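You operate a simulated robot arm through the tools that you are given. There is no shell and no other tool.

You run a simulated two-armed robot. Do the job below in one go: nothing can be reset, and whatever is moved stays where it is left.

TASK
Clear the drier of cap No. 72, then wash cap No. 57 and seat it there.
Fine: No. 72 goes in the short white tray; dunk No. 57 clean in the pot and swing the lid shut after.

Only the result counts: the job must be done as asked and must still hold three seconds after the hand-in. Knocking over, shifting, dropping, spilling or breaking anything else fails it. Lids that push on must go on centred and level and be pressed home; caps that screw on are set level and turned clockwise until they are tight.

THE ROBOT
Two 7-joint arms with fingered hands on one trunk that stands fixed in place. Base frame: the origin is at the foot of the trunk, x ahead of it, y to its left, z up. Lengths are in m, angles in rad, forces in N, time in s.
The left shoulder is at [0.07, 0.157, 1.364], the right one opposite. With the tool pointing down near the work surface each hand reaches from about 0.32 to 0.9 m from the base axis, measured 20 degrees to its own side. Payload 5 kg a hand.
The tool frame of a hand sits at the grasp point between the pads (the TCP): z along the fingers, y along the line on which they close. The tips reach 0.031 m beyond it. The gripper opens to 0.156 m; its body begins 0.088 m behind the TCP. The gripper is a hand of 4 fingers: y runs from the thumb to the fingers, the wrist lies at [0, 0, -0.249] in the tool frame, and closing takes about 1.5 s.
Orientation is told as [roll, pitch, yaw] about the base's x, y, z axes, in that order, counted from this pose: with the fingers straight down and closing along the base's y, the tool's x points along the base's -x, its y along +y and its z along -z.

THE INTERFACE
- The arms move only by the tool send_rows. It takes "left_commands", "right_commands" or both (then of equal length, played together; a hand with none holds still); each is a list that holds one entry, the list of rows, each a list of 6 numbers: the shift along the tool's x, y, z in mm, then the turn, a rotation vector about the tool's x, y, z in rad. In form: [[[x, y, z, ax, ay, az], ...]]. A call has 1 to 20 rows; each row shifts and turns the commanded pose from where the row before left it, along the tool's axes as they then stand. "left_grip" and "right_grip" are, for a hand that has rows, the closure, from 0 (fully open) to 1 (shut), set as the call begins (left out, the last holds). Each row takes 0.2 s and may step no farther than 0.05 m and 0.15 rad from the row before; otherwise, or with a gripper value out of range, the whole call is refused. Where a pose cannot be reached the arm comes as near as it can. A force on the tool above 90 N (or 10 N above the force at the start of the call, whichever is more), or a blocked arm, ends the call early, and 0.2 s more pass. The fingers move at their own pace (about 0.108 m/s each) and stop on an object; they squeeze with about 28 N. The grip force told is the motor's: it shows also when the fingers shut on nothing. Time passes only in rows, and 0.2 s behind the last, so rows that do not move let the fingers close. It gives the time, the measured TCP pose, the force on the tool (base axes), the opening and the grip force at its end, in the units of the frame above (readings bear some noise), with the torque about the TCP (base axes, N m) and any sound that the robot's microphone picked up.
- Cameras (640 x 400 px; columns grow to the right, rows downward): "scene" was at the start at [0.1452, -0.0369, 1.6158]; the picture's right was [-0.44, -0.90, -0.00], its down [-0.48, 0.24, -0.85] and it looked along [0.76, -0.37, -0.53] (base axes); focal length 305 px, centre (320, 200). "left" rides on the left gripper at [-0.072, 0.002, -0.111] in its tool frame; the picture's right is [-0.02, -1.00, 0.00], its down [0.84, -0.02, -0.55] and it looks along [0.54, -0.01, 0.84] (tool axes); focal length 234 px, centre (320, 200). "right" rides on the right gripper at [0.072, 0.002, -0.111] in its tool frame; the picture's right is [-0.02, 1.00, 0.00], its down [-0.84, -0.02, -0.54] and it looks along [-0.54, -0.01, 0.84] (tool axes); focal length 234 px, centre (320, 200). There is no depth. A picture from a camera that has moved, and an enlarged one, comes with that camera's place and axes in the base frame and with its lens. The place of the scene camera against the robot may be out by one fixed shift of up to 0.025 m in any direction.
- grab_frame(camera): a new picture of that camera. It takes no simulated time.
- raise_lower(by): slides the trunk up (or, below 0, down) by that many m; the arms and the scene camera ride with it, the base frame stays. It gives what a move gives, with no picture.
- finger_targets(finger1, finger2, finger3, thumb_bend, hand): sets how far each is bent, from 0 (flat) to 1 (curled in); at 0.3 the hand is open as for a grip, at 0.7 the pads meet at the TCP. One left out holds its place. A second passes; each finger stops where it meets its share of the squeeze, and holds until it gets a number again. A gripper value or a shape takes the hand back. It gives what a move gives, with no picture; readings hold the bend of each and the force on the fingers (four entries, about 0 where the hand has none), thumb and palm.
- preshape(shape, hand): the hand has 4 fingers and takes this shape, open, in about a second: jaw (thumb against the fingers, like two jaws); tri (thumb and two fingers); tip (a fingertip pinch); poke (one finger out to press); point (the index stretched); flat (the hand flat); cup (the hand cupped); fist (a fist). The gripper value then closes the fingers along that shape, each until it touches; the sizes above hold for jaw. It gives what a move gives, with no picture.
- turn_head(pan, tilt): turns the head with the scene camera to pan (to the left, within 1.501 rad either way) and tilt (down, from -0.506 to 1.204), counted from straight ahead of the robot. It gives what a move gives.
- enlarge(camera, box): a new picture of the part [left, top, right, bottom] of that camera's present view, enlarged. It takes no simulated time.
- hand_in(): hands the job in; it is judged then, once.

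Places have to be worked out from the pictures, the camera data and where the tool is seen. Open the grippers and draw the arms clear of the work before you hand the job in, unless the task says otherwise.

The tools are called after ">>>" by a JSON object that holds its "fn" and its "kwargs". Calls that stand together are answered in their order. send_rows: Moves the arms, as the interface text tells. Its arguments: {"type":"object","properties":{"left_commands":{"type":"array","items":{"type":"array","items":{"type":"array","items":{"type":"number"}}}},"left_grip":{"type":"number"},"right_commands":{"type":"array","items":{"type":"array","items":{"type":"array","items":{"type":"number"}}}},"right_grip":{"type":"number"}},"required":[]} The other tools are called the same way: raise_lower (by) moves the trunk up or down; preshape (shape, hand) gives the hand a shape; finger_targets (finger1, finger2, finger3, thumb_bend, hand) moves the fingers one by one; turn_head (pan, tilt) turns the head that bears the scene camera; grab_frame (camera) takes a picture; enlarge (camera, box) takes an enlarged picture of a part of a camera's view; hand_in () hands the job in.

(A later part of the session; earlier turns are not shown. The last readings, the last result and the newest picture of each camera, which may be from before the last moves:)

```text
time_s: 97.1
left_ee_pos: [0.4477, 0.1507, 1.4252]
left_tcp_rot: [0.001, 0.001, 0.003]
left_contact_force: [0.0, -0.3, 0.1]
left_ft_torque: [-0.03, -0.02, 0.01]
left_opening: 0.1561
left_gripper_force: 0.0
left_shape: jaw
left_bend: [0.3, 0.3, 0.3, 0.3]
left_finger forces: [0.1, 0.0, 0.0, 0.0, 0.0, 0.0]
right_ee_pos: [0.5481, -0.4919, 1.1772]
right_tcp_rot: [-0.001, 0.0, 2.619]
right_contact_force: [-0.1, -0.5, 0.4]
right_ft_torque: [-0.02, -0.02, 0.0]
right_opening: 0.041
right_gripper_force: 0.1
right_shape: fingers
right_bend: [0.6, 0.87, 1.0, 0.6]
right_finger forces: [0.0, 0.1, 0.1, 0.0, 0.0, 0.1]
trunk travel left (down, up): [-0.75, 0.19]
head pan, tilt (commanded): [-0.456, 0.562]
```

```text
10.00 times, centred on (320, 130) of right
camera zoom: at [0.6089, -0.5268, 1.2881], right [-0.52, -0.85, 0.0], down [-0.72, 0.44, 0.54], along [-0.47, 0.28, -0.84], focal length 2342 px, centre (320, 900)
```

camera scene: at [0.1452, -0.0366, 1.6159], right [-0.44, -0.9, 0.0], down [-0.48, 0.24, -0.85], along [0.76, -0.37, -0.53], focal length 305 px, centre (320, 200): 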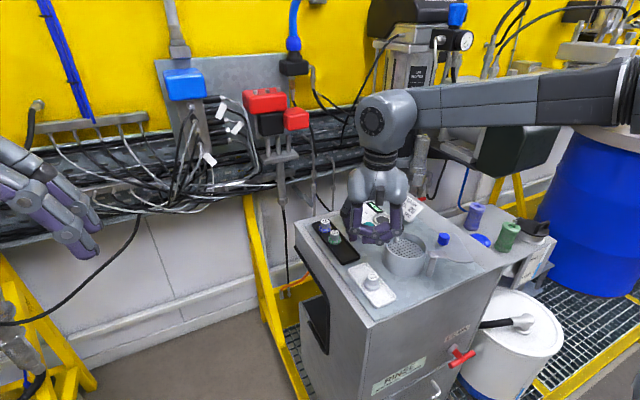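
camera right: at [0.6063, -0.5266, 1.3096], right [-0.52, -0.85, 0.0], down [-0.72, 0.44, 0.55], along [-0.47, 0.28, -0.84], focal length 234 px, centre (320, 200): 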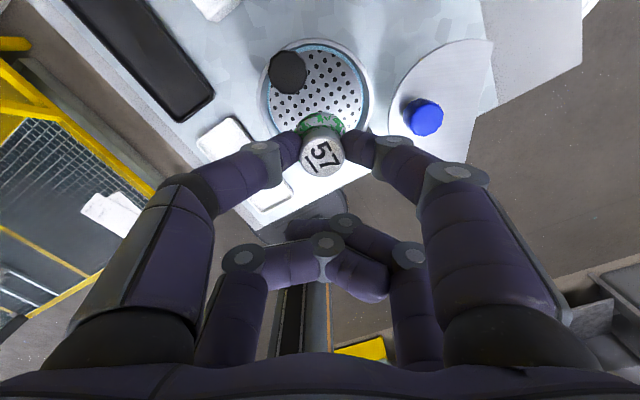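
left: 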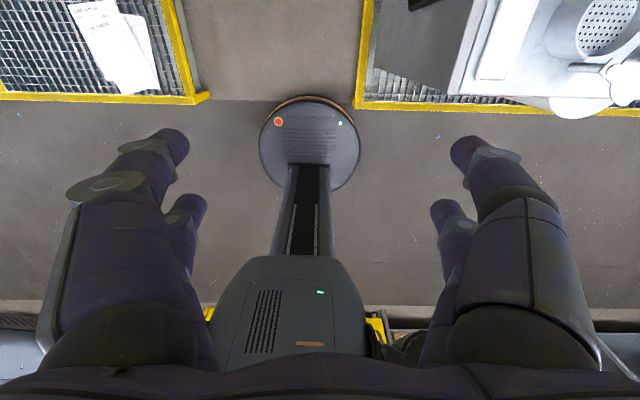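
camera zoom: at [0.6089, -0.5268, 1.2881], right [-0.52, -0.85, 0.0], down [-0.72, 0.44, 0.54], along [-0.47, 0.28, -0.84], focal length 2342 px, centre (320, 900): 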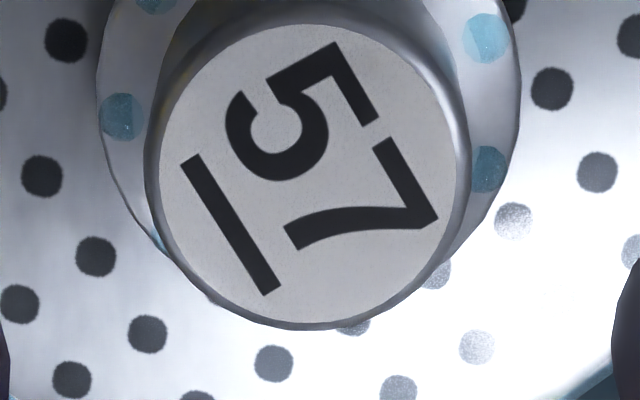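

The far side is clean too. I descend with jaws at 0.6 to the same height as at release and check alignment.

>>> {"fn": "send_rows", "kwargs": {"right_commands": [[[0, 0, 20, 0, 0, 0], [0, 0, 20, 0, 0, 0], [0, 0, 15, 0, 0, 0], [0, 0, 0, 0, 0, 0], [0, 0, 0, 0, 0, 0]]]}}

>>> {"fn": "enlarge", "kwargs": {"camera": "right", "box": [220, 40, 420, 190]}}

```text
time_s: 98.3
left_ee_pos: [0.4488, 0.1515, 1.4244]
left_tcp_rot: [0.0, 0.0, 0.004]
left_contact_force: [0.4, 0.3, 0.4]
left_ft_torque: [0.02, -0.03, 0.02]
left_opening: 0.1561
left_gripper_force: 0.1
left_shape: jaw
left_bend: [0.3, 0.3, 0.3, 0.3]
left_finger forces: [0.1, 0.0, 0.1, 0.0, 0.0, 0.1]
right_ee_pos: [0.5488, -0.4882, 1.1217]
right_tcp_rot: [-0.002, 0.0, 2.618]
right_contact_force: [-0.4, -0.5, 0.7]
right_ft_torque: [0.01, -0.03, 0.0]
right_opening: 0.0409
right_gripper_force: 0.1
right_shape: fingers
right_bend: [0.6, 0.87, 1.0, 0.6]
right_finger forces: [0.0, 0.1, 0.1, 0.0, 0.0, 0.0]
trunk travel left (down, up): [-0.75, 0.19]
head pan, tilt (commanded): [-0.456, 0.562]
```

```text
2.67 times, centred on (320, 115) of right
camera zoom: at [0.6098, -0.5252, 1.2325], right [-0.52, -0.85, 0.0], down [-0.72, 0.44, 0.54], along [-0.47, 0.28, -0.84], focal length 624 px, centre (320, 427)
```

zoom: 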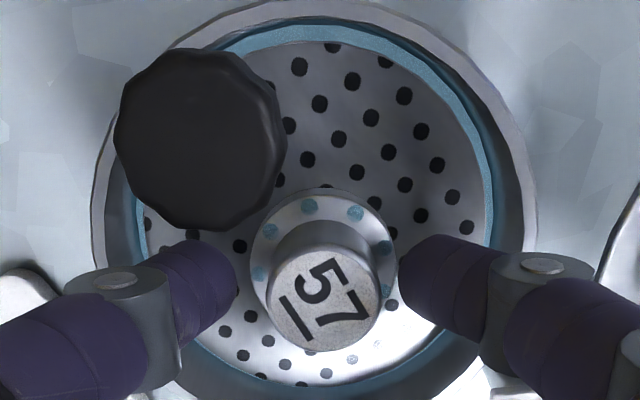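

Aligned; I shift 1 mm toward finger1 and go down the last 9.5 mm.

>>> {"fn": "send_rows", "kwargs": {"right_commands": [[[0, 1, 5, 0, 0, 0], [0, 0, 4.5, 0, 0, 0], [0, 0, 0, 0, 0, 0], [0, 0, 0, 0, 0, 0]]]}}

>>> {"fn": "finger_targets", "kwargs": {"hand": "right", "finger1": 0.65, "thumb_bend": 0.65}}

>>> {"fn": "enlarge", "kwargs": {"camera": "right", "box": [220, 40, 420, 190]}}

```text
time_s: 99.3
left_ee_pos: [0.4486, 0.1512, 1.4256]
left_tcp_rot: [0.0, 0.0, 0.002]
left_contact_force: [-0.1, -0.6, -0.1]
left_ft_torque: [0.0, 0.01, -0.01]
left_opening: 0.1557
left_gripper_force: 0.2
left_shape: jaw
left_bend: [0.3, 0.3, 0.3, 0.3]
left_finger forces: [0.0, 0.0, 0.1, 0.1, 0.0, 0.0]
right_ee_pos: [0.549, -0.4901, 1.1123]
right_tcp_rot: [0.0, 0.0, 2.618]
right_contact_force: [0.1, -0.3, -0.9]
right_ft_torque: [0.05, -0.02, -0.01]
right_opening: 0.041
right_gripper_force: 0.1
right_shape: fingers
right_bend: [0.6, 0.87, 1.0, 0.6]
right_finger forces: [0.0, 0.1, 0.0, 0.1, 0.0, 0.0]
trunk travel left (down, up): [-0.75, 0.19]
head pan, tilt (commanded): [-0.456, 0.562]
```

```text
time_s: 100.3
left_ee_pos: [0.4479, 0.1519, 1.4247]
left_tcp_rot: [0.0, -0.001, 0.003]
left_contact_force: [-1.2, 0.0, -0.1]
left_ft_torque: [-0.02, 0.02, -0.04]
left_opening: 0.1561
left_gripper_force: 0.0
left_shape: jaw
left_bend: [0.3, 0.3, 0.3, 0.3]
left_finger forces: [0.0, 0.0, 0.1, 0.1, 0.0, 0.0]
right_ee_pos: [0.5496, -0.4911, 1.1122]
right_tcp_rot: [0.0, -0.001, 2.619]
right_contact_force: [0.3, 0.6, 0.3]
right_ft_torque: [0.0, -0.01, -0.01]
right_opening: 0.0272
right_gripper_force: 1.5
right_shape: fingers
right_bend: [0.64, 0.87, 1.0, 0.64]
right_finger forces: [1.2, 0.0, 0.0, 0.0, 1.3, 0.1]
trunk travel left (down, up): [-0.75, 0.19]
head pan, tilt (commanded): [-0.456, 0.562]
```

```text
2.67 times, centred on (320, 115) of right
camera zoom: at [0.6093, -0.5261, 1.2226], right [-0.52, -0.85, 0.0], down [-0.72, 0.44, 0.54], along [-0.47, 0.28, -0.84], focal length 624 px, centre (320, 427)
```

zoom: 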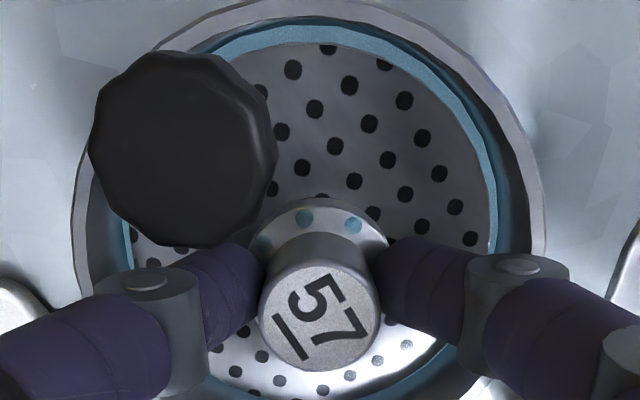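

Balanced light contact. I tighten with the same targets as used for cap 72 (finger1 0.9, thumb 0.67) so its in-hand position matches the known seat pose, and lift.

>>> {"fn": "finger_targets", "kwargs": {"hand": "right", "finger1": 0.9, "thumb_bend": 0.67}}

>>> {"fn": "send_rows", "kwargs": {"right_commands": [[[0, 0, -5, 0, 0, 0], [0, 0, -5, 0, 0, 0], [0, 0, 0, 0, 0, 0]]]}}

>>> {"fn": "enlarge", "kwargs": {"camera": "right", "box": [220, 60, 420, 210]}}

>>> {"fn": "enlarge", "kwargs": {"camera": "scene", "box": [370, 200, 470, 275]}}

```text
time_s: 101.3
left_ee_pos: [0.4486, 0.1523, 1.4238]
left_tcp_rot: [-0.001, 0.0, 0.002]
left_contact_force: [0.3, 0.6, -0.6]
left_ft_torque: [-0.03, 0.0, 0.01]
left_opening: 0.1559
left_gripper_force: 0.1
left_shape: jaw
left_bend: [0.3, 0.3, 0.3, 0.3]
left_finger forces: [0.0, 0.0, 0.1, 0.1, 0.1, 0.0]
right_ee_pos: [0.5494, -0.4902, 1.1122]
right_tcp_rot: [0.001, 0.0, 2.616]
right_contact_force: [-0.1, 0.2, -0.1]
right_ft_torque: [-0.01, 0.01, -0.03]
right_opening: 0.025
right_gripper_force: 6.9
right_shape: fingers
right_bend: [0.65, 0.87, 1.0, 0.65]
right_finger forces: [7.2, 0.0, 0.0, 0.0, 6.8, 0.0]
trunk travel left (down, up): [-0.75, 0.19]
head pan, tilt (commanded): [-0.456, 0.562]
```

```text
time_s: 102.1
left_ee_pos: [0.4482, 0.1509, 1.425]
left_tcp_rot: [0.0, 0.0, 0.001]
left_contact_force: [0.5, 0.0, 0.3]
left_ft_torque: [-0.01, -0.01, 0.03]
left_opening: 0.1559
left_gripper_force: 0.0
left_shape: jaw
left_bend: [0.3, 0.3, 0.3, 0.3]
left_finger forces: [0.0, 0.1, 0.0, 0.0, 0.0, 0.0]
right_ee_pos: [0.5494, -0.4898, 1.1222]
right_tcp_rot: [0.0, -0.001, 2.618]
right_contact_force: [-0.2, -0.4, -1.4]
right_ft_torque: [-0.01, 0.0, 0.02]
right_opening: 0.0253
right_gripper_force: 6.7
right_shape: fingers
right_bend: [0.66, 0.87, 1.0, 0.65]
right_finger forces: [6.7, 0.1, 0.0, 0.0, 6.9, 0.0]
trunk travel left (down, up): [-0.75, 0.19]
head pan, tilt (commanded): [-0.456, 0.562]
```

```text
2.67 times, centred on (320, 135) of right
camera zoom: at [0.6097, -0.5265, 1.2328], right [-0.52, -0.85, 0.0], down [-0.72, 0.44, 0.55], along [-0.47, 0.28, -0.84], focal length 624 px, centre (320, 373)
```

zoom: 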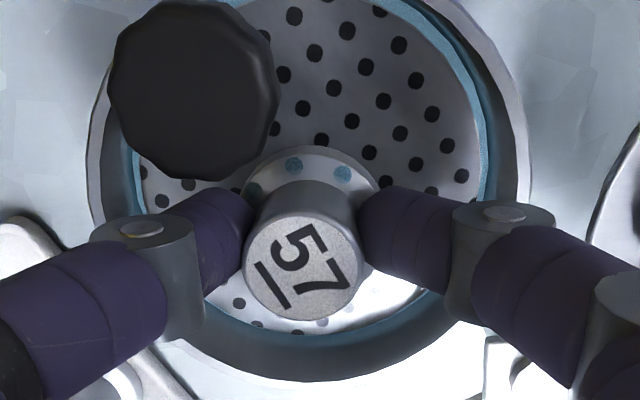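

```text
5.33 times, centred on (420, 238) of scene
camera zoom: at [0.1455, -0.037, 1.6158], right [-0.44, -0.9, 0.0], down [-0.48, 0.24, -0.85], along [0.76, -0.37, -0.53], focal length 1625 px, centre (-213, 0)
```

zoom: 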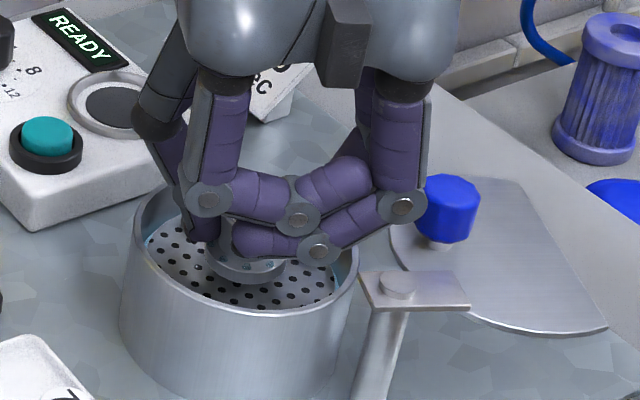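

Cap 57 is lifted, held like cap 72 was. I raise it, yaw back to +90°, and carry it above the drier nest.

>>> {"fn": "send_rows", "kwargs": {"right_commands": [[[0, 0, -20, 0, 0, 0], [0, 0, -30, 0, 0, 0], [0, 0, -28, 0, 0, 0], [0, 0, 0, 0, 0, 0.1309], [0, 0, 0, 0, 0, 0.1309], [0, 0, 0, 0, 0, 0.1309], [0, 0, 0, 0, 0, 0.1309], [0, 0, 0, 0, 0, 0.1309], [0, 0, 0, 0, 0, 0.1309], [0, 0, 0, 0, 0, 0.1309], [0, 0, 0, 0, 0, 0.1309], [6.2, -33.8, 0, 0, 0, 0], [6.2, -33.8, 0, 0, 0, 0], [6.2, -33.8, 0, 0, 0, 0], [6.2, -33.8, 0, 0, 0, 0], [6.2, -33.8, 0, 0, 0, 0], [0, 0, 0, 0, 0, 0], [0, 0, 0, 0, 0, 0]]]}}

>>> {"fn": "enlarge", "kwargs": {"camera": "right", "box": [220, 40, 420, 190]}}

>>> {"fn": "enlarge", "kwargs": {"camera": "scene", "box": [330, 150, 450, 240]}}

```text
time_s: 105.9
left_ee_pos: [0.4481, 0.1524, 1.4254]
left_tcp_rot: [0.001, 0.001, 0.002]
left_contact_force: [0.2, 0.3, 0.2]
left_ft_torque: [-0.01, -0.02, 0.0]
left_opening: 0.1558
left_gripper_force: 0.1
left_shape: jaw
left_bend: [0.3, 0.3, 0.3, 0.3]
left_finger forces: [0.0, 0.0, 0.1, 0.0, 0.0, 0.0]
right_ee_pos: [0.7184, -0.5229, 1.2]
right_tcp_rot: [0.0, 0.001, 1.571]
right_contact_force: [0.6, 0.0, -1.5]
right_ft_torque: [0.02, -0.02, 0.01]
right_opening: 0.0242
right_gripper_force: 6.6
right_shape: fingers
right_bend: [0.66, 0.87, 1.0, 0.64]
right_finger forces: [7.5, 0.0, 0.1, 0.0, 6.9, 0.1]
trunk travel left (down, up): [-0.75, 0.19]
head pan, tilt (commanded): [-0.456, 0.562]
```

```text
2.67 times, centred on (320, 115) of right
camera zoom: at [0.7145, -0.5933, 1.311], right [-1.0, 0.02, 0.0], down [0.02, 0.84, 0.54], along [0.01, 0.54, -0.84], focal length 624 px, centre (320, 427)
```

zoom: 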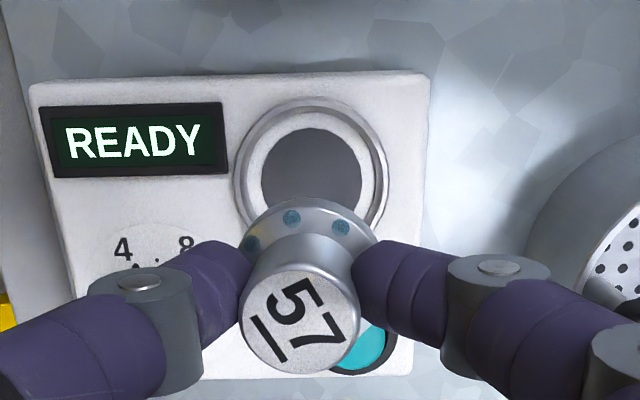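

```text
4.44 times, centred on (390, 195) of scene
camera zoom: at [0.1445, -0.0369, 1.6159], right [-0.44, -0.9, 0.0], down [-0.48, 0.24, -0.85], along [0.76, -0.37, -0.53], focal length 1354 px, centre (9, 222)
```

zoom: 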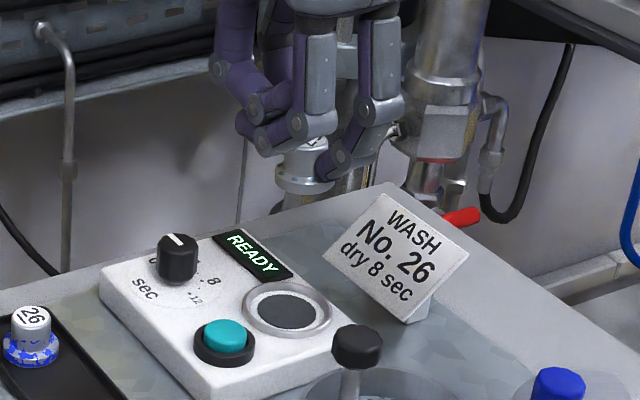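

The nest recess (≈45 mm) leaves ~3 mm clearance around the 39 mm flange. I make small corrections and descend to ~20 mm above seating to check.

>>> {"fn": "send_rows", "kwargs": {"right_commands": [[[0, 1, 25, 0, 0, 0], [0, 0, 30, 0, 0, 0], [0, 0, 29, 0, 0, 0], [0, 0, 0, 0, 0, 0], [0, 0, 0, 0, 0, 0]]]}}

>>> {"fn": "enlarge", "kwargs": {"camera": "right", "box": [220, 60, 420, 210]}}

>>> {"fn": "enlarge", "kwargs": {"camera": "scene", "box": [345, 180, 425, 240]}}

```text
time_s: 107.1
left_ee_pos: [0.4485, 0.1518, 1.4246]
left_tcp_rot: [-0.001, -0.001, 0.003]
left_contact_force: [-0.2, -0.3, 0.0]
left_ft_torque: [0.0, 0.02, 0.0]
left_opening: 0.1557
left_gripper_force: 0.1
left_shape: jaw
left_bend: [0.3, 0.3, 0.3, 0.3]
left_finger forces: [0.0, 0.0, 0.0, 0.0, 0.0, 0.1]
right_ee_pos: [0.7162, -0.5216, 1.1159]
right_tcp_rot: [-0.001, 0.001, 1.57]
right_contact_force: [-0.5, 0.6, -1.2]
right_ft_torque: [0.04, 0.01, 0.0]
right_opening: 0.0244
right_gripper_force: 7.5
right_shape: fingers
right_bend: [0.66, 0.87, 1.0, 0.64]
right_finger forces: [7.5, 0.0, 0.0, 0.0, 6.8, 0.1]
trunk travel left (down, up): [-0.75, 0.19]
head pan, tilt (commanded): [-0.456, 0.562]
```

```text
2.67 times, centred on (320, 135) of right
camera zoom: at [0.714, -0.592, 1.2273], right [-1.0, 0.02, 0.0], down [0.02, 0.84, 0.54], along [0.01, 0.54, -0.84], focal length 624 px, centre (320, 373)
```

zoom: 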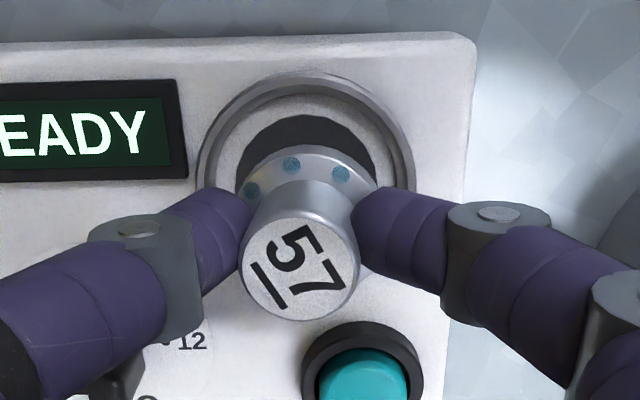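

```text
6.67 times, centred on (385, 210) of scene
camera zoom: at [0.1452, -0.0368, 1.6158], right [-0.44, -0.9, 0.0], down [-0.48, 0.24, -0.85], along [0.76, -0.37, -0.53], focal length 2031 px, centre (-113, 133)
```

zoom: 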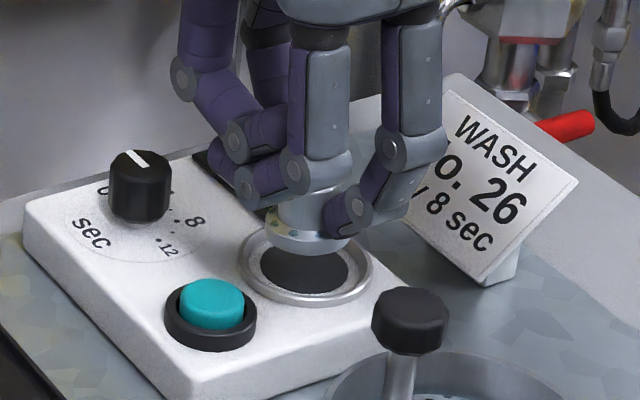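

Comparing with the pictures from lifting 72 out, I'm within ~1 mm. I apply a 0.8 mm correction each way and descend to ~5 mm above seating.

>>> {"fn": "send_rows", "kwargs": {"right_commands": [[[-0.8, -0.8, 5, 0, 0, 0], [0, 0, 5, 0, 0, 0], [0, 0, 4, 0, 0, 0], [0, 0, 0, 0, 0, 0], [0, 0, 0, 0, 0, 0]]]}}

>>> {"fn": "enlarge", "kwargs": {"camera": "right", "box": [220, 60, 420, 210]}}

>>> {"fn": "enlarge", "kwargs": {"camera": "scene", "box": [345, 180, 425, 240]}}

```text
time_s: 108.3
left_ee_pos: [0.4481, 0.1525, 1.4242]
left_tcp_rot: [-0.001, 0.0, 0.002]
left_contact_force: [0.0, -0.4, 0.3]
left_ft_torque: [0.0, 0.0, 0.0]
left_opening: 0.1559
left_gripper_force: 0.1
left_shape: jaw
left_bend: [0.3, 0.3, 0.3, 0.3]
left_finger forces: [0.0, 0.0, 0.0, 0.0, 0.0, 0.0]
right_ee_pos: [0.7167, -0.5209, 1.1019]
right_tcp_rot: [0.0, 0.0, 1.57]
right_contact_force: [0.0, -0.6, -1.9]
right_ft_torque: [0.03, 0.04, -0.01]
right_opening: 0.0244
right_gripper_force: 6.3
right_shape: fingers
right_bend: [0.66, 0.87, 1.0, 0.64]
right_finger forces: [7.4, 0.0, 0.0, 0.0, 6.8, 0.0]
trunk travel left (down, up): [-0.75, 0.19]
head pan, tilt (commanded): [-0.456, 0.562]
```

```text
2.67 times, centred on (320, 135) of right
camera zoom: at [0.7145, -0.5917, 1.2131], right [-1.0, 0.02, 0.0], down [0.02, 0.84, 0.54], along [0.01, 0.54, -0.84], focal length 624 px, centre (320, 373)
```

zoom: 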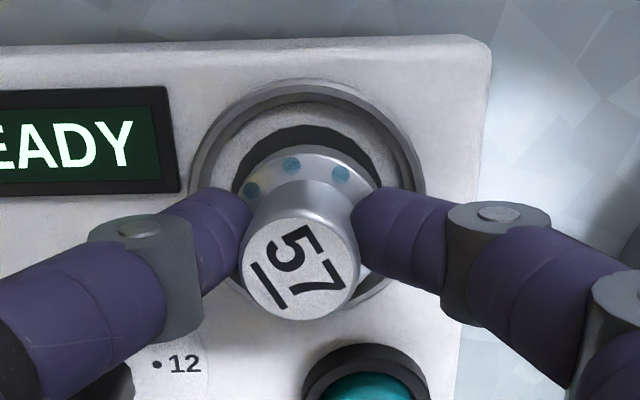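

```text
6.67 times, centred on (385, 210) of scene
camera zoom: at [0.1454, -0.0369, 1.6158], right [-0.44, -0.9, 0.0], down [-0.48, 0.24, -0.85], along [0.76, -0.37, -0.53], focal length 2031 px, centre (-113, 133)
```

zoom: 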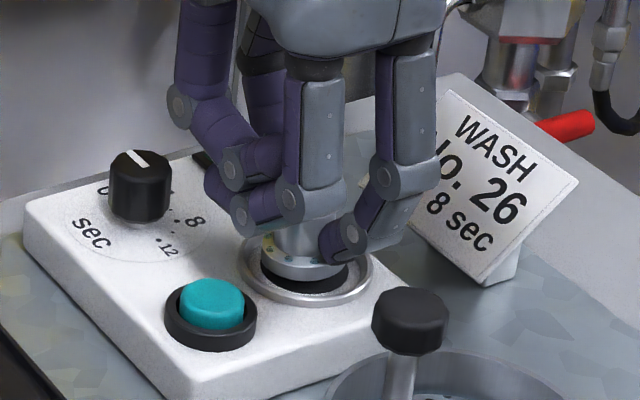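

Well centred in the recess. I lower the last millimetres in small steps while watching the force.

>>> {"fn": "send_rows", "kwargs": {"right_commands": [[[0.3, 0, 2, 0, 0, 0], [0, 0, 0, 0, 0, 0]]]}}

>>> {"fn": "send_rows", "kwargs": {"right_commands": [[[0, 0, 1.5, 0, 0, 0], [0, 0, 0, 0, 0, 0]]]}}

>>> {"fn": "send_rows", "kwargs": {"right_commands": [[[0, 0, 1.5, 0, 0, 0], [0, 0, 0, 0, 0, 0]]]}}

>>> {"fn": "enlarge", "kwargs": {"camera": "right", "box": [220, 60, 420, 210]}}

>>> {"fn": "enlarge", "kwargs": {"camera": "scene", "box": [345, 180, 425, 240]}}

```text
time_s: 108.9
left_ee_pos: [0.4487, 0.1518, 1.4251]
left_tcp_rot: [0.002, -0.001, 0.002]
left_contact_force: [-0.2, 0.4, -0.6]
left_ft_torque: [0.01, -0.01, 0.03]
left_opening: 0.1561
left_gripper_force: 0.1
left_shape: jaw
left_bend: [0.3, 0.3, 0.3, 0.3]
left_finger forces: [0.0, 0.1, 0.0, 0.1, 0.0, 0.0]
right_ee_pos: [0.7183, -0.5215, 1.1005]
right_tcp_rot: [-0.001, 0.0, 1.569]
right_contact_force: [0.5, 0.7, -1.8]
right_ft_torque: [0.0, -0.02, 0.06]
right_opening: 0.0243
right_gripper_force: 7.1
right_shape: fingers
right_bend: [0.66, 0.87, 1.0, 0.64]
right_finger forces: [7.3, 0.0, 0.0, 0.0, 6.8, 0.0]
trunk travel left (down, up): [-0.75, 0.19]
head pan, tilt (commanded): [-0.456, 0.562]
```

```text
time_s: 109.5
left_ee_pos: [0.4485, 0.1515, 1.4235]
left_tcp_rot: [0.0, -0.001, 0.002]
left_contact_force: [0.7, -0.2, -0.2]
left_ft_torque: [0.0, 0.02, 0.03]
left_opening: 0.156
left_gripper_force: 0.1
left_shape: jaw
left_bend: [0.3, 0.3, 0.3, 0.3]
left_finger forces: [0.0, 0.1, 0.0, 0.0, 0.1, 0.1]
right_ee_pos: [0.7179, -0.5202, 1.0985]
right_tcp_rot: [-0.002, 0.001, 1.571]
right_contact_force: [1.1, -0.3, -0.6]
right_ft_torque: [0.02, 0.03, 0.02]
right_opening: 0.0243
right_gripper_force: 7.3
right_shape: fingers
right_bend: [0.66, 0.87, 1.0, 0.64]
right_finger forces: [7.3, 0.0, 0.0, 0.0, 6.7, 0.1]
trunk travel left (down, up): [-0.75, 0.19]
head pan, tilt (commanded): [-0.456, 0.562]
```

```text
time_s: 110.1
left_ee_pos: [0.4487, 0.1516, 1.4254]
left_tcp_rot: [0.0, -0.001, 0.002]
left_contact_force: [-0.1, 0.1, -0.2]
left_ft_torque: [0.02, 0.01, -0.02]
left_opening: 0.1557
left_gripper_force: 0.1
left_shape: jaw
left_bend: [0.3, 0.3, 0.3, 0.3]
left_finger forces: [0.0, 0.1, 0.0, 0.0, 0.0, 0.0]
right_ee_pos: [0.7182, -0.5197, 1.0973]
right_tcp_rot: [-0.001, 0.0, 1.571]
right_contact_force: [-0.9, -0.2, 0.8]
right_ft_torque: [-0.01, -0.01, 0.0]
right_opening: 0.0246
right_gripper_force: 7.4
right_shape: fingers
right_bend: [0.66, 0.87, 1.0, 0.65]
right_finger forces: [8.1, 0.0, 0.1, 0.0, 6.8, 0.0]
trunk travel left (down, up): [-0.75, 0.19]
head pan, tilt (commanded): [-0.456, 0.562]
```

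```text
2.67 times, centred on (320, 135) of right
camera zoom: at [0.715, -0.5918, 1.2082], right [-1.0, 0.02, 0.0], down [0.02, 0.84, 0.54], along [0.01, 0.54, -0.84], focal length 624 px, centre (320, 373)
```

zoom: 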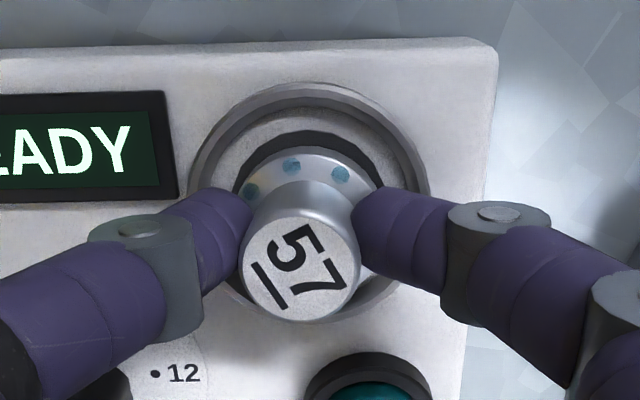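

```text
6.67 times, centred on (385, 210) of scene
camera zoom: at [0.1451, -0.0368, 1.6159], right [-0.44, -0.9, 0.0], down [-0.48, 0.24, -0.85], along [0.76, -0.37, -0.53], focal length 2031 px, centre (-113, 133)
```

zoom: 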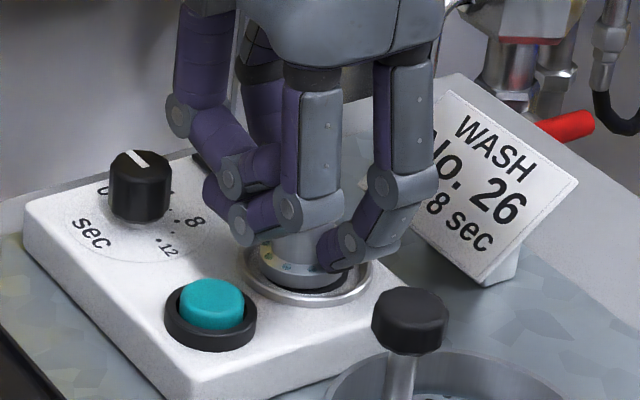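

First contact (+0.8 N vs. −1.5 N hanging). One more millimetre to see whether it is bottomed.

>>> {"fn": "send_rows", "kwargs": {"right_commands": [[[0, 0, 1, 0, 0, 0], [0, 0, 0, 0, 0, 0], [0, 0, 0, 0, 0, 0]]]}}

>>> {"fn": "enlarge", "kwargs": {"camera": "right", "box": [260, 80, 380, 170]}}

>>> {"fn": "enlarge", "kwargs": {"camera": "scene", "box": [365, 205, 405, 235]}}

```text
time_s: 110.9
left_ee_pos: [0.447, 0.151, 1.4249]
left_tcp_rot: [0.001, 0.0, 0.003]
left_contact_force: [0.5, -0.3, -0.4]
left_ft_torque: [0.03, -0.02, 0.03]
left_opening: 0.1557
left_gripper_force: 0.1
left_shape: jaw
left_bend: [0.3, 0.3, 0.3, 0.3]
left_finger forces: [0.0, 0.0, 0.1, 0.1, 0.1, 0.0]
right_ee_pos: [0.7165, -0.5204, 1.096]
right_tcp_rot: [-0.001, 0.001, 1.57]
right_contact_force: [0.0, -2.5, 3.9]
right_ft_torque: [-0.09, -0.09, 0.0]
right_opening: 0.0241
right_gripper_force: 8.2
right_shape: fingers
right_bend: [0.66, 0.87, 1.0, 0.65]
right_finger forces: [8.0, 0.0, 0.1, 0.1, 7.8, 0.1]
trunk travel left (down, up): [-0.75, 0.19]
head pan, tilt (commanded): [-0.456, 0.562]
```

```text
4.44 times, centred on (320, 125) of right
camera zoom: at [0.7144, -0.5912, 1.2074], right [-1.0, 0.02, 0.0], down [0.02, 0.84, 0.54], along [0.01, 0.54, -0.84], focal length 1041 px, centre (320, 533)
```

zoom: 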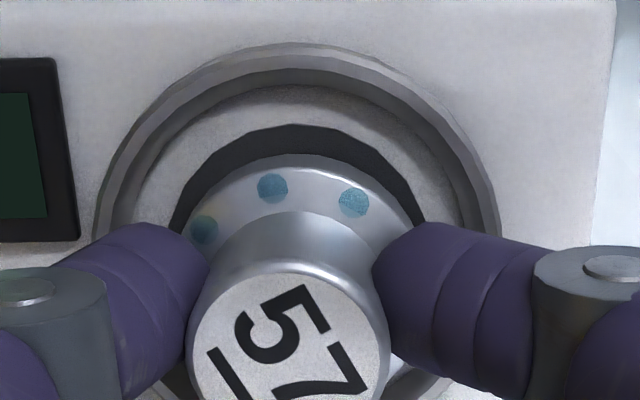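

```text
13.33 times, centred on (385, 220) of scene
camera zoom: at [0.1447, -0.0367, 1.6159], right [-0.44, -0.9, 0.0], down [-0.48, 0.24, -0.85], along [0.76, -0.37, -0.53], focal length 4062 px, centre (-547, -67)
```

zoom: 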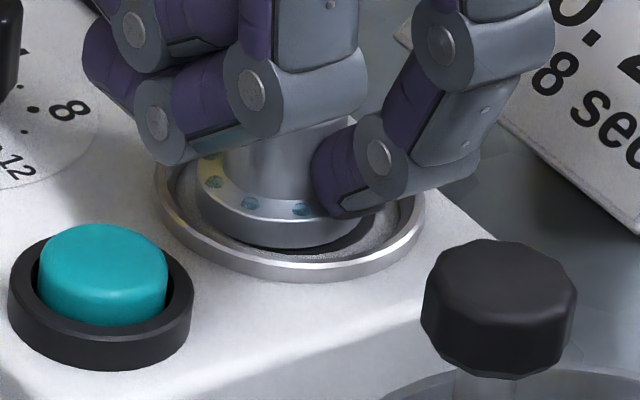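

There's a −y side force: the flange is riding on the +y edge of the recess. I lift 1 mm, shift ~1.3 mm toward −y (tool +x), and lower again.

>>> {"fn": "send_rows", "kwargs": {"right_commands": [[[0, 0, -1.5, 0, 0, 0], [1.3, 0, 0, 0, 0, 0], [0, 0, 1.5, 0, 0, 0], [0, 0, 0, 0, 0, 0]]]}}

>>> {"fn": "send_rows", "kwargs": {"right_commands": [[[0, 0, 1, 0, 0, 0], [0, 0, 0, 0, 0, 0], [0, 0, 0, 0, 0, 0]]]}}

>>> {"fn": "enlarge", "kwargs": {"camera": "right", "box": [260, 80, 380, 170]}}

>>> {"fn": "enlarge", "kwargs": {"camera": "scene", "box": [365, 205, 405, 235]}}

```text
time_s: 111.9
left_ee_pos: [0.449, 0.152, 1.4244]
left_tcp_rot: [-0.001, -0.001, 0.003]
left_contact_force: [-0.3, 0.7, -0.5]
left_ft_torque: [-0.01, 0.01, -0.02]
left_opening: 0.156
left_gripper_force: 0.0
left_shape: jaw
left_bend: [0.3, 0.3, 0.3, 0.3]
left_finger forces: [0.0, 0.1, 0.0, 0.0, 0.1, 0.0]
right_ee_pos: [0.7179, -0.5215, 1.0966]
right_tcp_rot: [0.0, -0.001, 1.57]
right_contact_force: [-1.3, 1.0, 1.6]
right_ft_torque: [0.02, -0.04, -0.03]
right_opening: 0.0244
right_gripper_force: 7.1
right_shape: fingers
right_bend: [0.66, 0.87, 1.0, 0.65]
right_finger forces: [8.0, 0.0, 0.0, 0.0, 6.9, 0.0]
trunk travel left (down, up): [-0.75, 0.19]
head pan, tilt (commanded): [-0.456, 0.562]
```

```text
time_s: 112.7
left_ee_pos: [0.4478, 0.1525, 1.4241]
left_tcp_rot: [-0.001, 0.001, 0.0]
left_contact_force: [-0.5, 0.7, 0.5]
left_ft_torque: [0.01, 0.03, -0.03]
left_opening: 0.156
left_gripper_force: 0.1
left_shape: jaw
left_bend: [0.3, 0.3, 0.3, 0.3]
left_finger forces: [0.0, 0.1, 0.0, 0.1, 0.0, 0.0]
right_ee_pos: [0.717, -0.5214, 1.0967]
right_tcp_rot: [0.0, 0.0, 1.57]
right_contact_force: [-0.7, -0.1, 3.9]
right_ft_torque: [-0.05, -0.08, -0.01]
right_opening: 0.0241
right_gripper_force: 7.9
right_shape: fingers
right_bend: [0.66, 0.87, 1.0, 0.65]
right_finger forces: [8.6, 0.1, 0.1, 0.1, 7.4, 0.0]
trunk travel left (down, up): [-0.75, 0.19]
head pan, tilt (commanded): [-0.456, 0.562]
```

```text
4.44 times, centred on (320, 125) of right
camera zoom: at [0.7144, -0.5922, 1.2069], right [-1.0, 0.02, 0.0], down [0.02, 0.84, 0.54], along [0.01, 0.54, -0.84], focal length 1041 px, centre (320, 533)
```

zoom: 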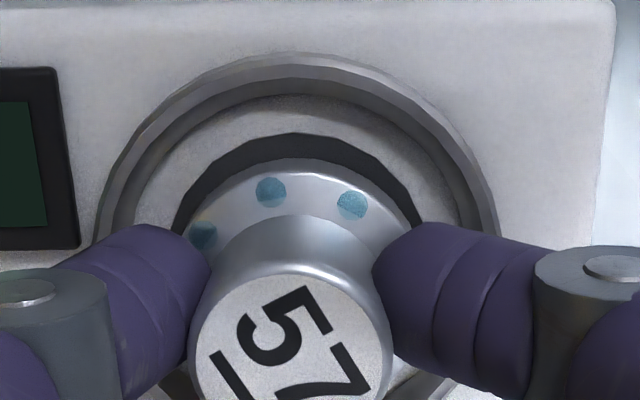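

```text
13.33 times, centred on (385, 220) of scene
camera zoom: at [0.1445, -0.0362, 1.6159], right [-0.44, -0.9, 0.0], down [-0.48, 0.23, -0.85], along [0.76, -0.37, -0.53], focal length 4062 px, centre (-547, -67)
```

zoom: 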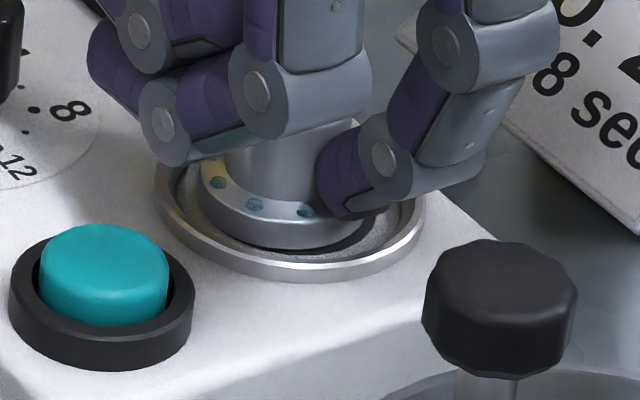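

Force is now purely vertical (3.9 N). I probe a little further toward −y with light pressure to see if the cap drops further into the recess.

>>> {"fn": "send_rows", "kwargs": {"right_commands": [[[0.8, 0, 0, 0, 0, 0], [0, 0, 0, 0, 0, 0], [0, 0, 0, 0, 0, 0]]]}}

>>> {"fn": "send_rows", "kwargs": {"right_commands": [[[0, 0, 0.5, 0, 0, 0], [0, 0, 0, 0, 0, 0], [0, 0, 0, 0, 0, 0]]]}}

>>> {"fn": "enlarge", "kwargs": {"camera": "right", "box": [260, 80, 380, 170]}}

>>> {"fn": "enlarge", "kwargs": {"camera": "scene", "box": [365, 205, 405, 235]}}

```text
time_s: 113.5
left_ee_pos: [0.4474, 0.152, 1.4255]
left_tcp_rot: [-0.002, -0.001, 0.0]
left_contact_force: [0.0, -0.1, 0.2]
left_ft_torque: [0.02, -0.02, 0.0]
left_opening: 0.1559
left_gripper_force: 0.0
left_shape: jaw
left_bend: [0.3, 0.3, 0.3, 0.3]
left_finger forces: [0.0, 0.0, 0.1, 0.1, 0.0, 0.1]
right_ee_pos: [0.7173, -0.5212, 1.0958]
right_tcp_rot: [0.0, 0.0, 1.57]
right_contact_force: [-0.6, 1.5, 4.0]
right_ft_torque: [-0.01, -0.07, -0.02]
right_opening: 0.0242
right_gripper_force: 7.7
right_shape: fingers
right_bend: [0.66, 0.87, 1.0, 0.65]
right_finger forces: [8.3, 0.0, 0.1, 0.1, 7.3, 0.1]
trunk travel left (down, up): [-0.75, 0.19]
head pan, tilt (commanded): [-0.456, 0.562]
```

```text
time_s: 114.3
left_ee_pos: [0.4469, 0.1526, 1.4253]
left_tcp_rot: [-0.002, 0.0, 0.001]
left_contact_force: [-0.3, -0.7, 0.0]
left_ft_torque: [0.01, -0.02, 0.03]
left_opening: 0.1559
left_gripper_force: 0.1
left_shape: jaw
left_bend: [0.3, 0.3, 0.3, 0.3]
left_finger forces: [0.0, 0.0, 0.1, 0.1, 0.1, 0.0]
right_ee_pos: [0.7175, -0.5228, 1.0948]
right_tcp_rot: [0.003, 0.001, 1.57]
right_contact_force: [-0.3, 1.2, 3.8]
right_ft_torque: [-0.06, -0.08, -0.02]
right_opening: 0.0239
right_gripper_force: 7.3
right_shape: fingers
right_bend: [0.66, 0.87, 1.0, 0.65]
right_finger forces: [8.2, 0.0, 0.0, 0.0, 7.3, 0.0]
trunk travel left (down, up): [-0.75, 0.19]
head pan, tilt (commanded): [-0.456, 0.562]
```

```text
4.44 times, centred on (320, 125) of right
camera zoom: at [0.7141, -0.5928, 1.2062], right [-1.0, 0.02, 0.0], down [0.02, 0.84, 0.54], along [0.01, 0.54, -0.84], focal length 1041 px, centre (320, 533)
```

zoom: 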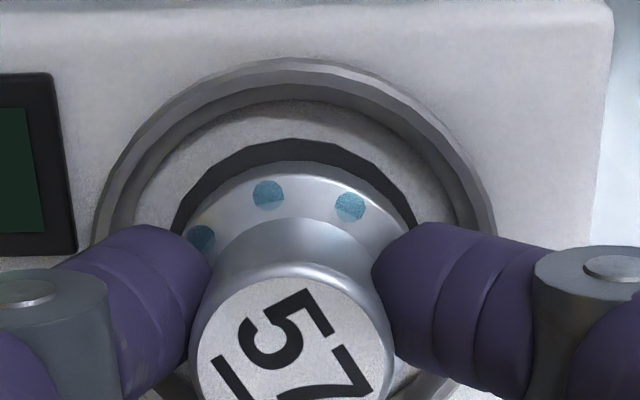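

```text
13.33 times, centred on (385, 220) of scene
camera zoom: at [0.1445, -0.036, 1.6159], right [-0.44, -0.9, 0.0], down [-0.48, 0.23, -0.85], along [0.76, -0.37, -0.53], focal length 4062 px, centre (-547, -67)
```

zoom: 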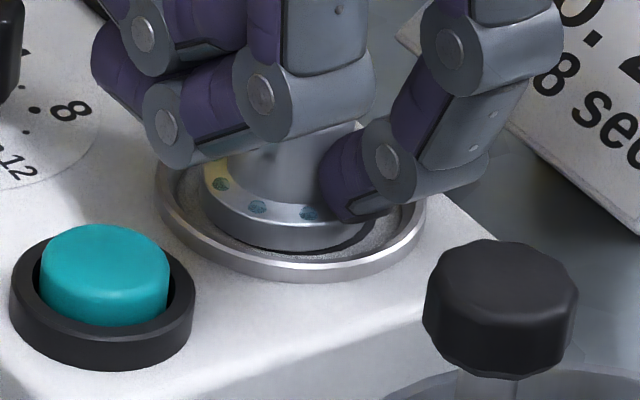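

Side force changed sign (+1.2 N), so the cap is confined in y — it is inside the recess. I go back 0.5 mm to the neutral spot, then release symmetrically and inspect.

>>> {"fn": "send_rows", "kwargs": {"right_commands": [[[-0.5, 0, -0.5, 0, 0, 0], [0, 0, 0, 0, 0, 0], [0, 0, 0, 0, 0, 0]]]}}

>>> {"fn": "finger_targets", "kwargs": {"hand": "right", "finger1": 0.62, "thumb_bend": 0.62}}

>>> {"fn": "enlarge", "kwargs": {"camera": "right", "box": [260, 80, 380, 170]}}

>>> {"fn": "enlarge", "kwargs": {"camera": "scene", "box": [365, 205, 405, 235]}}

```text
time_s: 115.1
left_ee_pos: [0.448, 0.151, 1.4248]
left_tcp_rot: [-0.002, 0.002, 0.001]
left_contact_force: [-0.2, -0.6, 0.6]
left_ft_torque: [-0.01, -0.05, 0.0]
left_opening: 0.156
left_gripper_force: 0.1
left_shape: jaw
left_bend: [0.3, 0.3, 0.3, 0.3]
left_finger forces: [0.0, 0.1, 0.1, 0.1, 0.0, 0.0]
right_ee_pos: [0.7169, -0.522, 1.0956]
right_tcp_rot: [0.0, 0.0, 1.571]
right_contact_force: [-1.1, 1.1, 3.8]
right_ft_torque: [-0.04, -0.06, 0.05]
right_opening: 0.0238
right_gripper_force: 7.6
right_shape: fingers
right_bend: [0.66, 0.87, 1.0, 0.65]
right_finger forces: [8.2, 0.1, 0.0, 0.0, 7.3, 0.1]
trunk travel left (down, up): [-0.75, 0.19]
head pan, tilt (commanded): [-0.456, 0.562]
```

```text
time_s: 116.1
left_ee_pos: [0.4481, 0.1517, 1.4257]
left_tcp_rot: [0.001, 0.001, 0.001]
left_contact_force: [-0.3, 0.4, 0.0]
left_ft_torque: [-0.02, 0.03, -0.01]
left_opening: 0.1558
left_gripper_force: 0.0
left_shape: jaw
left_bend: [0.3, 0.3, 0.3, 0.3]
left_finger forces: [0.0, 0.0, 0.0, 0.0, 0.0, 0.0]
right_ee_pos: [0.7172, -0.5224, 1.0957]
right_tcp_rot: [-0.001, -0.001, 1.571]
right_contact_force: [0.9, 0.5, -0.1]
right_ft_torque: [-0.04, -0.01, 0.0]
right_opening: 0.0337
right_gripper_force: 0.1
right_shape: fingers
right_bend: [0.62, 0.87, 1.0, 0.62]
right_finger forces: [0.1, 0.0, 0.0, 0.0, 0.5, 0.1]
trunk travel left (down, up): [-0.75, 0.19]
head pan, tilt (commanded): [-0.456, 0.562]
```

```text
4.44 times, centred on (320, 125) of right
camera zoom: at [0.7146, -0.5931, 1.206], right [-1.0, 0.02, 0.0], down [0.02, 0.84, 0.54], along [0.01, 0.54, -0.84], focal length 1041 px, centre (320, 533)
```

zoom: 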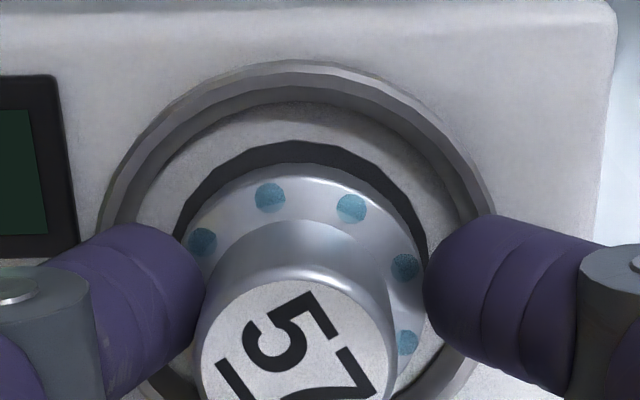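

```text
13.33 times, centred on (385, 220) of scene
camera zoom: at [0.1452, -0.0367, 1.6158], right [-0.44, -0.9, 0.0], down [-0.48, 0.24, -0.85], along [0.76, -0.37, -0.53], focal length 4062 px, centre (-547, -67)
```

zoom: 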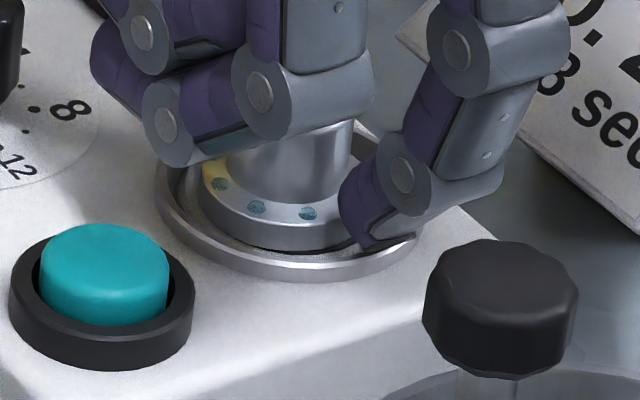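

Released. I open the thumb slightly more to clear the knob, then lift straight up and inspect the seating.

>>> {"fn": "finger_targets", "kwargs": {"hand": "right", "finger1": 0.61, "thumb_bend": 0.59}}

>>> {"fn": "send_rows", "kwargs": {"right_commands": [[[0, 0, -6, 0, 0, 0], [0, 0, -10, 0, 0, 0], [0, 0, -10, 0, 0, 0], [0, 0, 0, 0, 0, 0]]]}}

>>> {"fn": "enlarge", "kwargs": {"camera": "right", "box": [220, 40, 420, 190]}}

>>> {"fn": "enlarge", "kwargs": {"camera": "scene", "box": [330, 150, 450, 240]}}

>>> {"fn": "enlarge", "kwargs": {"camera": "scene", "box": [365, 205, 405, 235]}}

```text
time_s: 117.1
left_ee_pos: [0.4483, 0.151, 1.4261]
left_tcp_rot: [-0.001, 0.002, 0.004]
left_contact_force: [-0.7, 0.2, 0.3]
left_ft_torque: [-0.02, 0.0, 0.01]
left_opening: 0.156
left_gripper_force: 0.1
left_shape: jaw
left_bend: [0.3, 0.3, 0.3, 0.3]
left_finger forces: [0.0, 0.0, 0.0, 0.0, 0.1, 0.1]
right_ee_pos: [0.7172, -0.5214, 1.0951]
right_tcp_rot: [0.0, 0.0, 1.571]
right_contact_force: [-0.6, 0.3, 1.5]
right_ft_torque: [-0.05, -0.05, 0.01]
right_opening: 0.0403
right_gripper_force: 0.6
right_shape: fingers
right_bend: [0.61, 0.87, 1.0, 0.59]
right_finger forces: [0.0, 0.0, 0.1, 0.0, 1.6, 0.1]
trunk travel left (down, up): [-0.75, 0.19]
head pan, tilt (commanded): [-0.456, 0.562]
```

```text
time_s: 118.1
left_ee_pos: [0.4495, 0.1506, 1.4242]
left_tcp_rot: [0.0, 0.0, 0.0]
left_contact_force: [-0.5, 0.0, -0.7]
left_ft_torque: [0.01, -0.01, -0.01]
left_opening: 0.1558
left_gripper_force: 0.1
left_shape: jaw
left_bend: [0.3, 0.3, 0.3, 0.3]
left_finger forces: [0.1, 0.1, 0.1, 0.0, 0.0, 0.0]
right_ee_pos: [0.7173, -0.5216, 1.1211]
right_tcp_rot: [0.001, -0.001, 1.572]
right_contact_force: [1.1, -0.5, 0.6]
right_ft_torque: [-0.01, 0.0, -0.02]
right_opening: 0.0408
right_gripper_force: 0.0
right_shape: fingers
right_bend: [0.61, 0.87, 1.0, 0.59]
right_finger forces: [0.1, 0.0, 0.0, 0.0, 0.0, 0.1]
trunk travel left (down, up): [-0.75, 0.19]
head pan, tilt (commanded): [-0.456, 0.562]
```

```text
2.67 times, centred on (320, 115) of right
camera zoom: at [0.7153, -0.5929, 1.2322], right [-1.0, 0.02, 0.0], down [0.02, 0.84, 0.54], along [0.01, 0.54, -0.84], focal length 624 px, centre (320, 427)
```

zoom: 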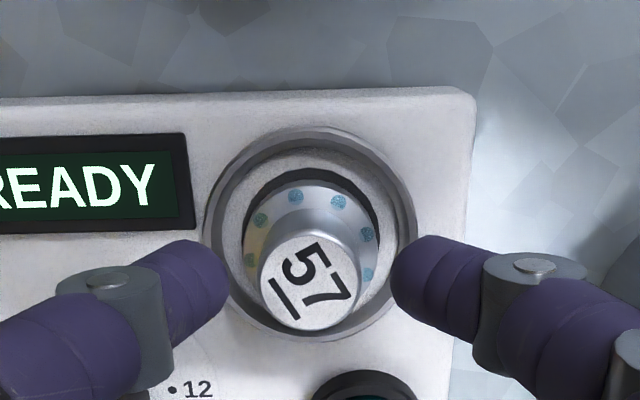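

```text
4.44 times, centred on (390, 195) of scene
camera zoom: at [0.1455, -0.037, 1.6158], right [-0.44, -0.9, 0.0], down [-0.48, 0.24, -0.85], along [0.76, -0.37, -0.53], focal length 1354 px, centre (9, 222)
```

zoom: 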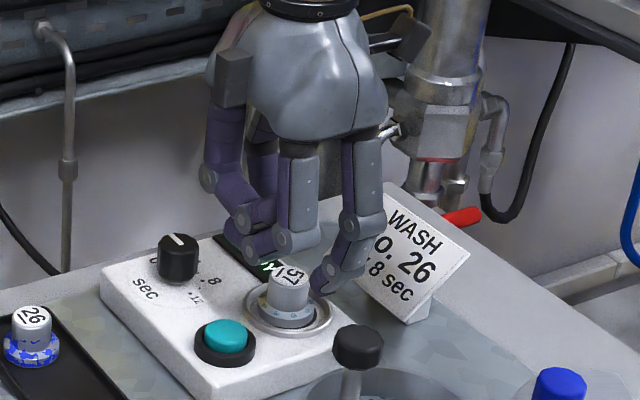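

```text
13.33 times, centred on (385, 220) of scene
camera zoom: at [0.1455, -0.037, 1.6158], right [-0.44, -0.9, 0.0], down [-0.48, 0.24, -0.85], along [0.76, -0.37, -0.53], focal length 4062 px, centre (-547, -67)
```

zoom: 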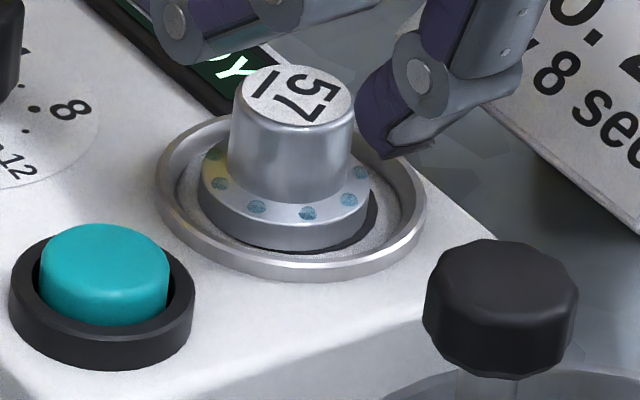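

57's label sits at the same image height as 72's did, so it appears seated; I raise the hand well clear and take close views to confirm it's level.

>>> {"fn": "send_rows", "kwargs": {"right_commands": [[[0, 0, -40, 0, 0, 0], [0, 0, -39, 0, 0, 0], [0, 0, 0, 0, 0, 0], [0, 0, 0, 0, 0, 0]]]}}

>>> {"fn": "enlarge", "kwargs": {"camera": "right", "box": [280, 60, 360, 120]}}

>>> {"fn": "enlarge", "kwargs": {"camera": "scene", "box": [365, 205, 405, 235]}}

```text
time_s: 119.1
left_ee_pos: [0.4492, 0.1521, 1.4242]
left_tcp_rot: [0.0, 0.002, 0.0]
left_contact_force: [0.8, 0.0, 0.8]
left_ft_torque: [0.0, -0.01, 0.0]
left_opening: 0.1559
left_gripper_force: 0.0
left_shape: jaw
left_bend: [0.3, 0.3, 0.3, 0.3]
left_finger forces: [0.0, 0.1, 0.1, 0.0, 0.0, 0.0]
right_ee_pos: [0.7192, -0.523, 1.2003]
right_tcp_rot: [0.0, 0.002, 1.572]
right_contact_force: [0.2, 0.2, -0.7]
right_ft_torque: [-0.01, 0.0, -0.02]
right_opening: 0.0412
right_gripper_force: 0.1
right_shape: fingers
right_bend: [0.61, 0.87, 1.0, 0.59]
right_finger forces: [0.0, 0.1, 0.0, 0.0, 0.0, 0.1]
trunk travel left (down, up): [-0.75, 0.19]
head pan, tilt (commanded): [-0.456, 0.562]
```

```text
6.67 times, centred on (320, 90) of right
camera zoom: at [0.7167, -0.5937, 1.3109], right [-1.0, 0.02, 0.0], down [0.02, 0.84, 0.54], along [0.01, 0.54, -0.84], focal length 1561 px, centre (320, 933)
```

zoom: 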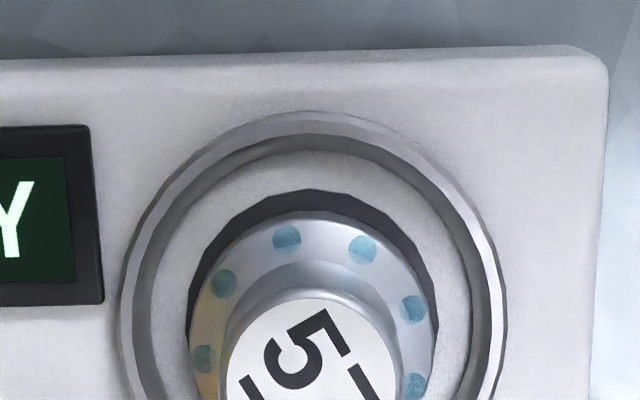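

```text
13.33 times, centred on (385, 220) of scene
camera zoom: at [0.1454, -0.037, 1.6158], right [-0.44, -0.9, 0.0], down [-0.48, 0.24, -0.85], along [0.76, -0.37, -0.53], focal length 4062 px, centre (-547, -67)
```

zoom: 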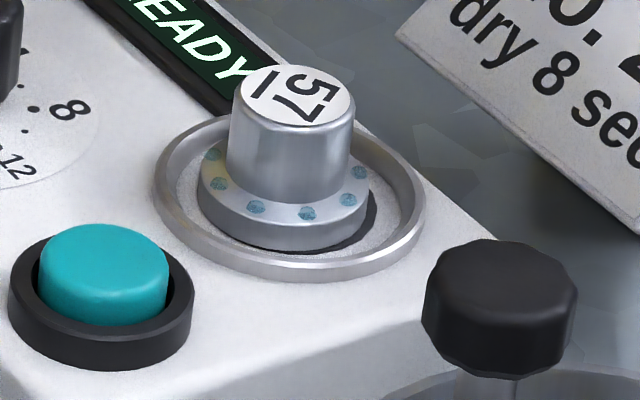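

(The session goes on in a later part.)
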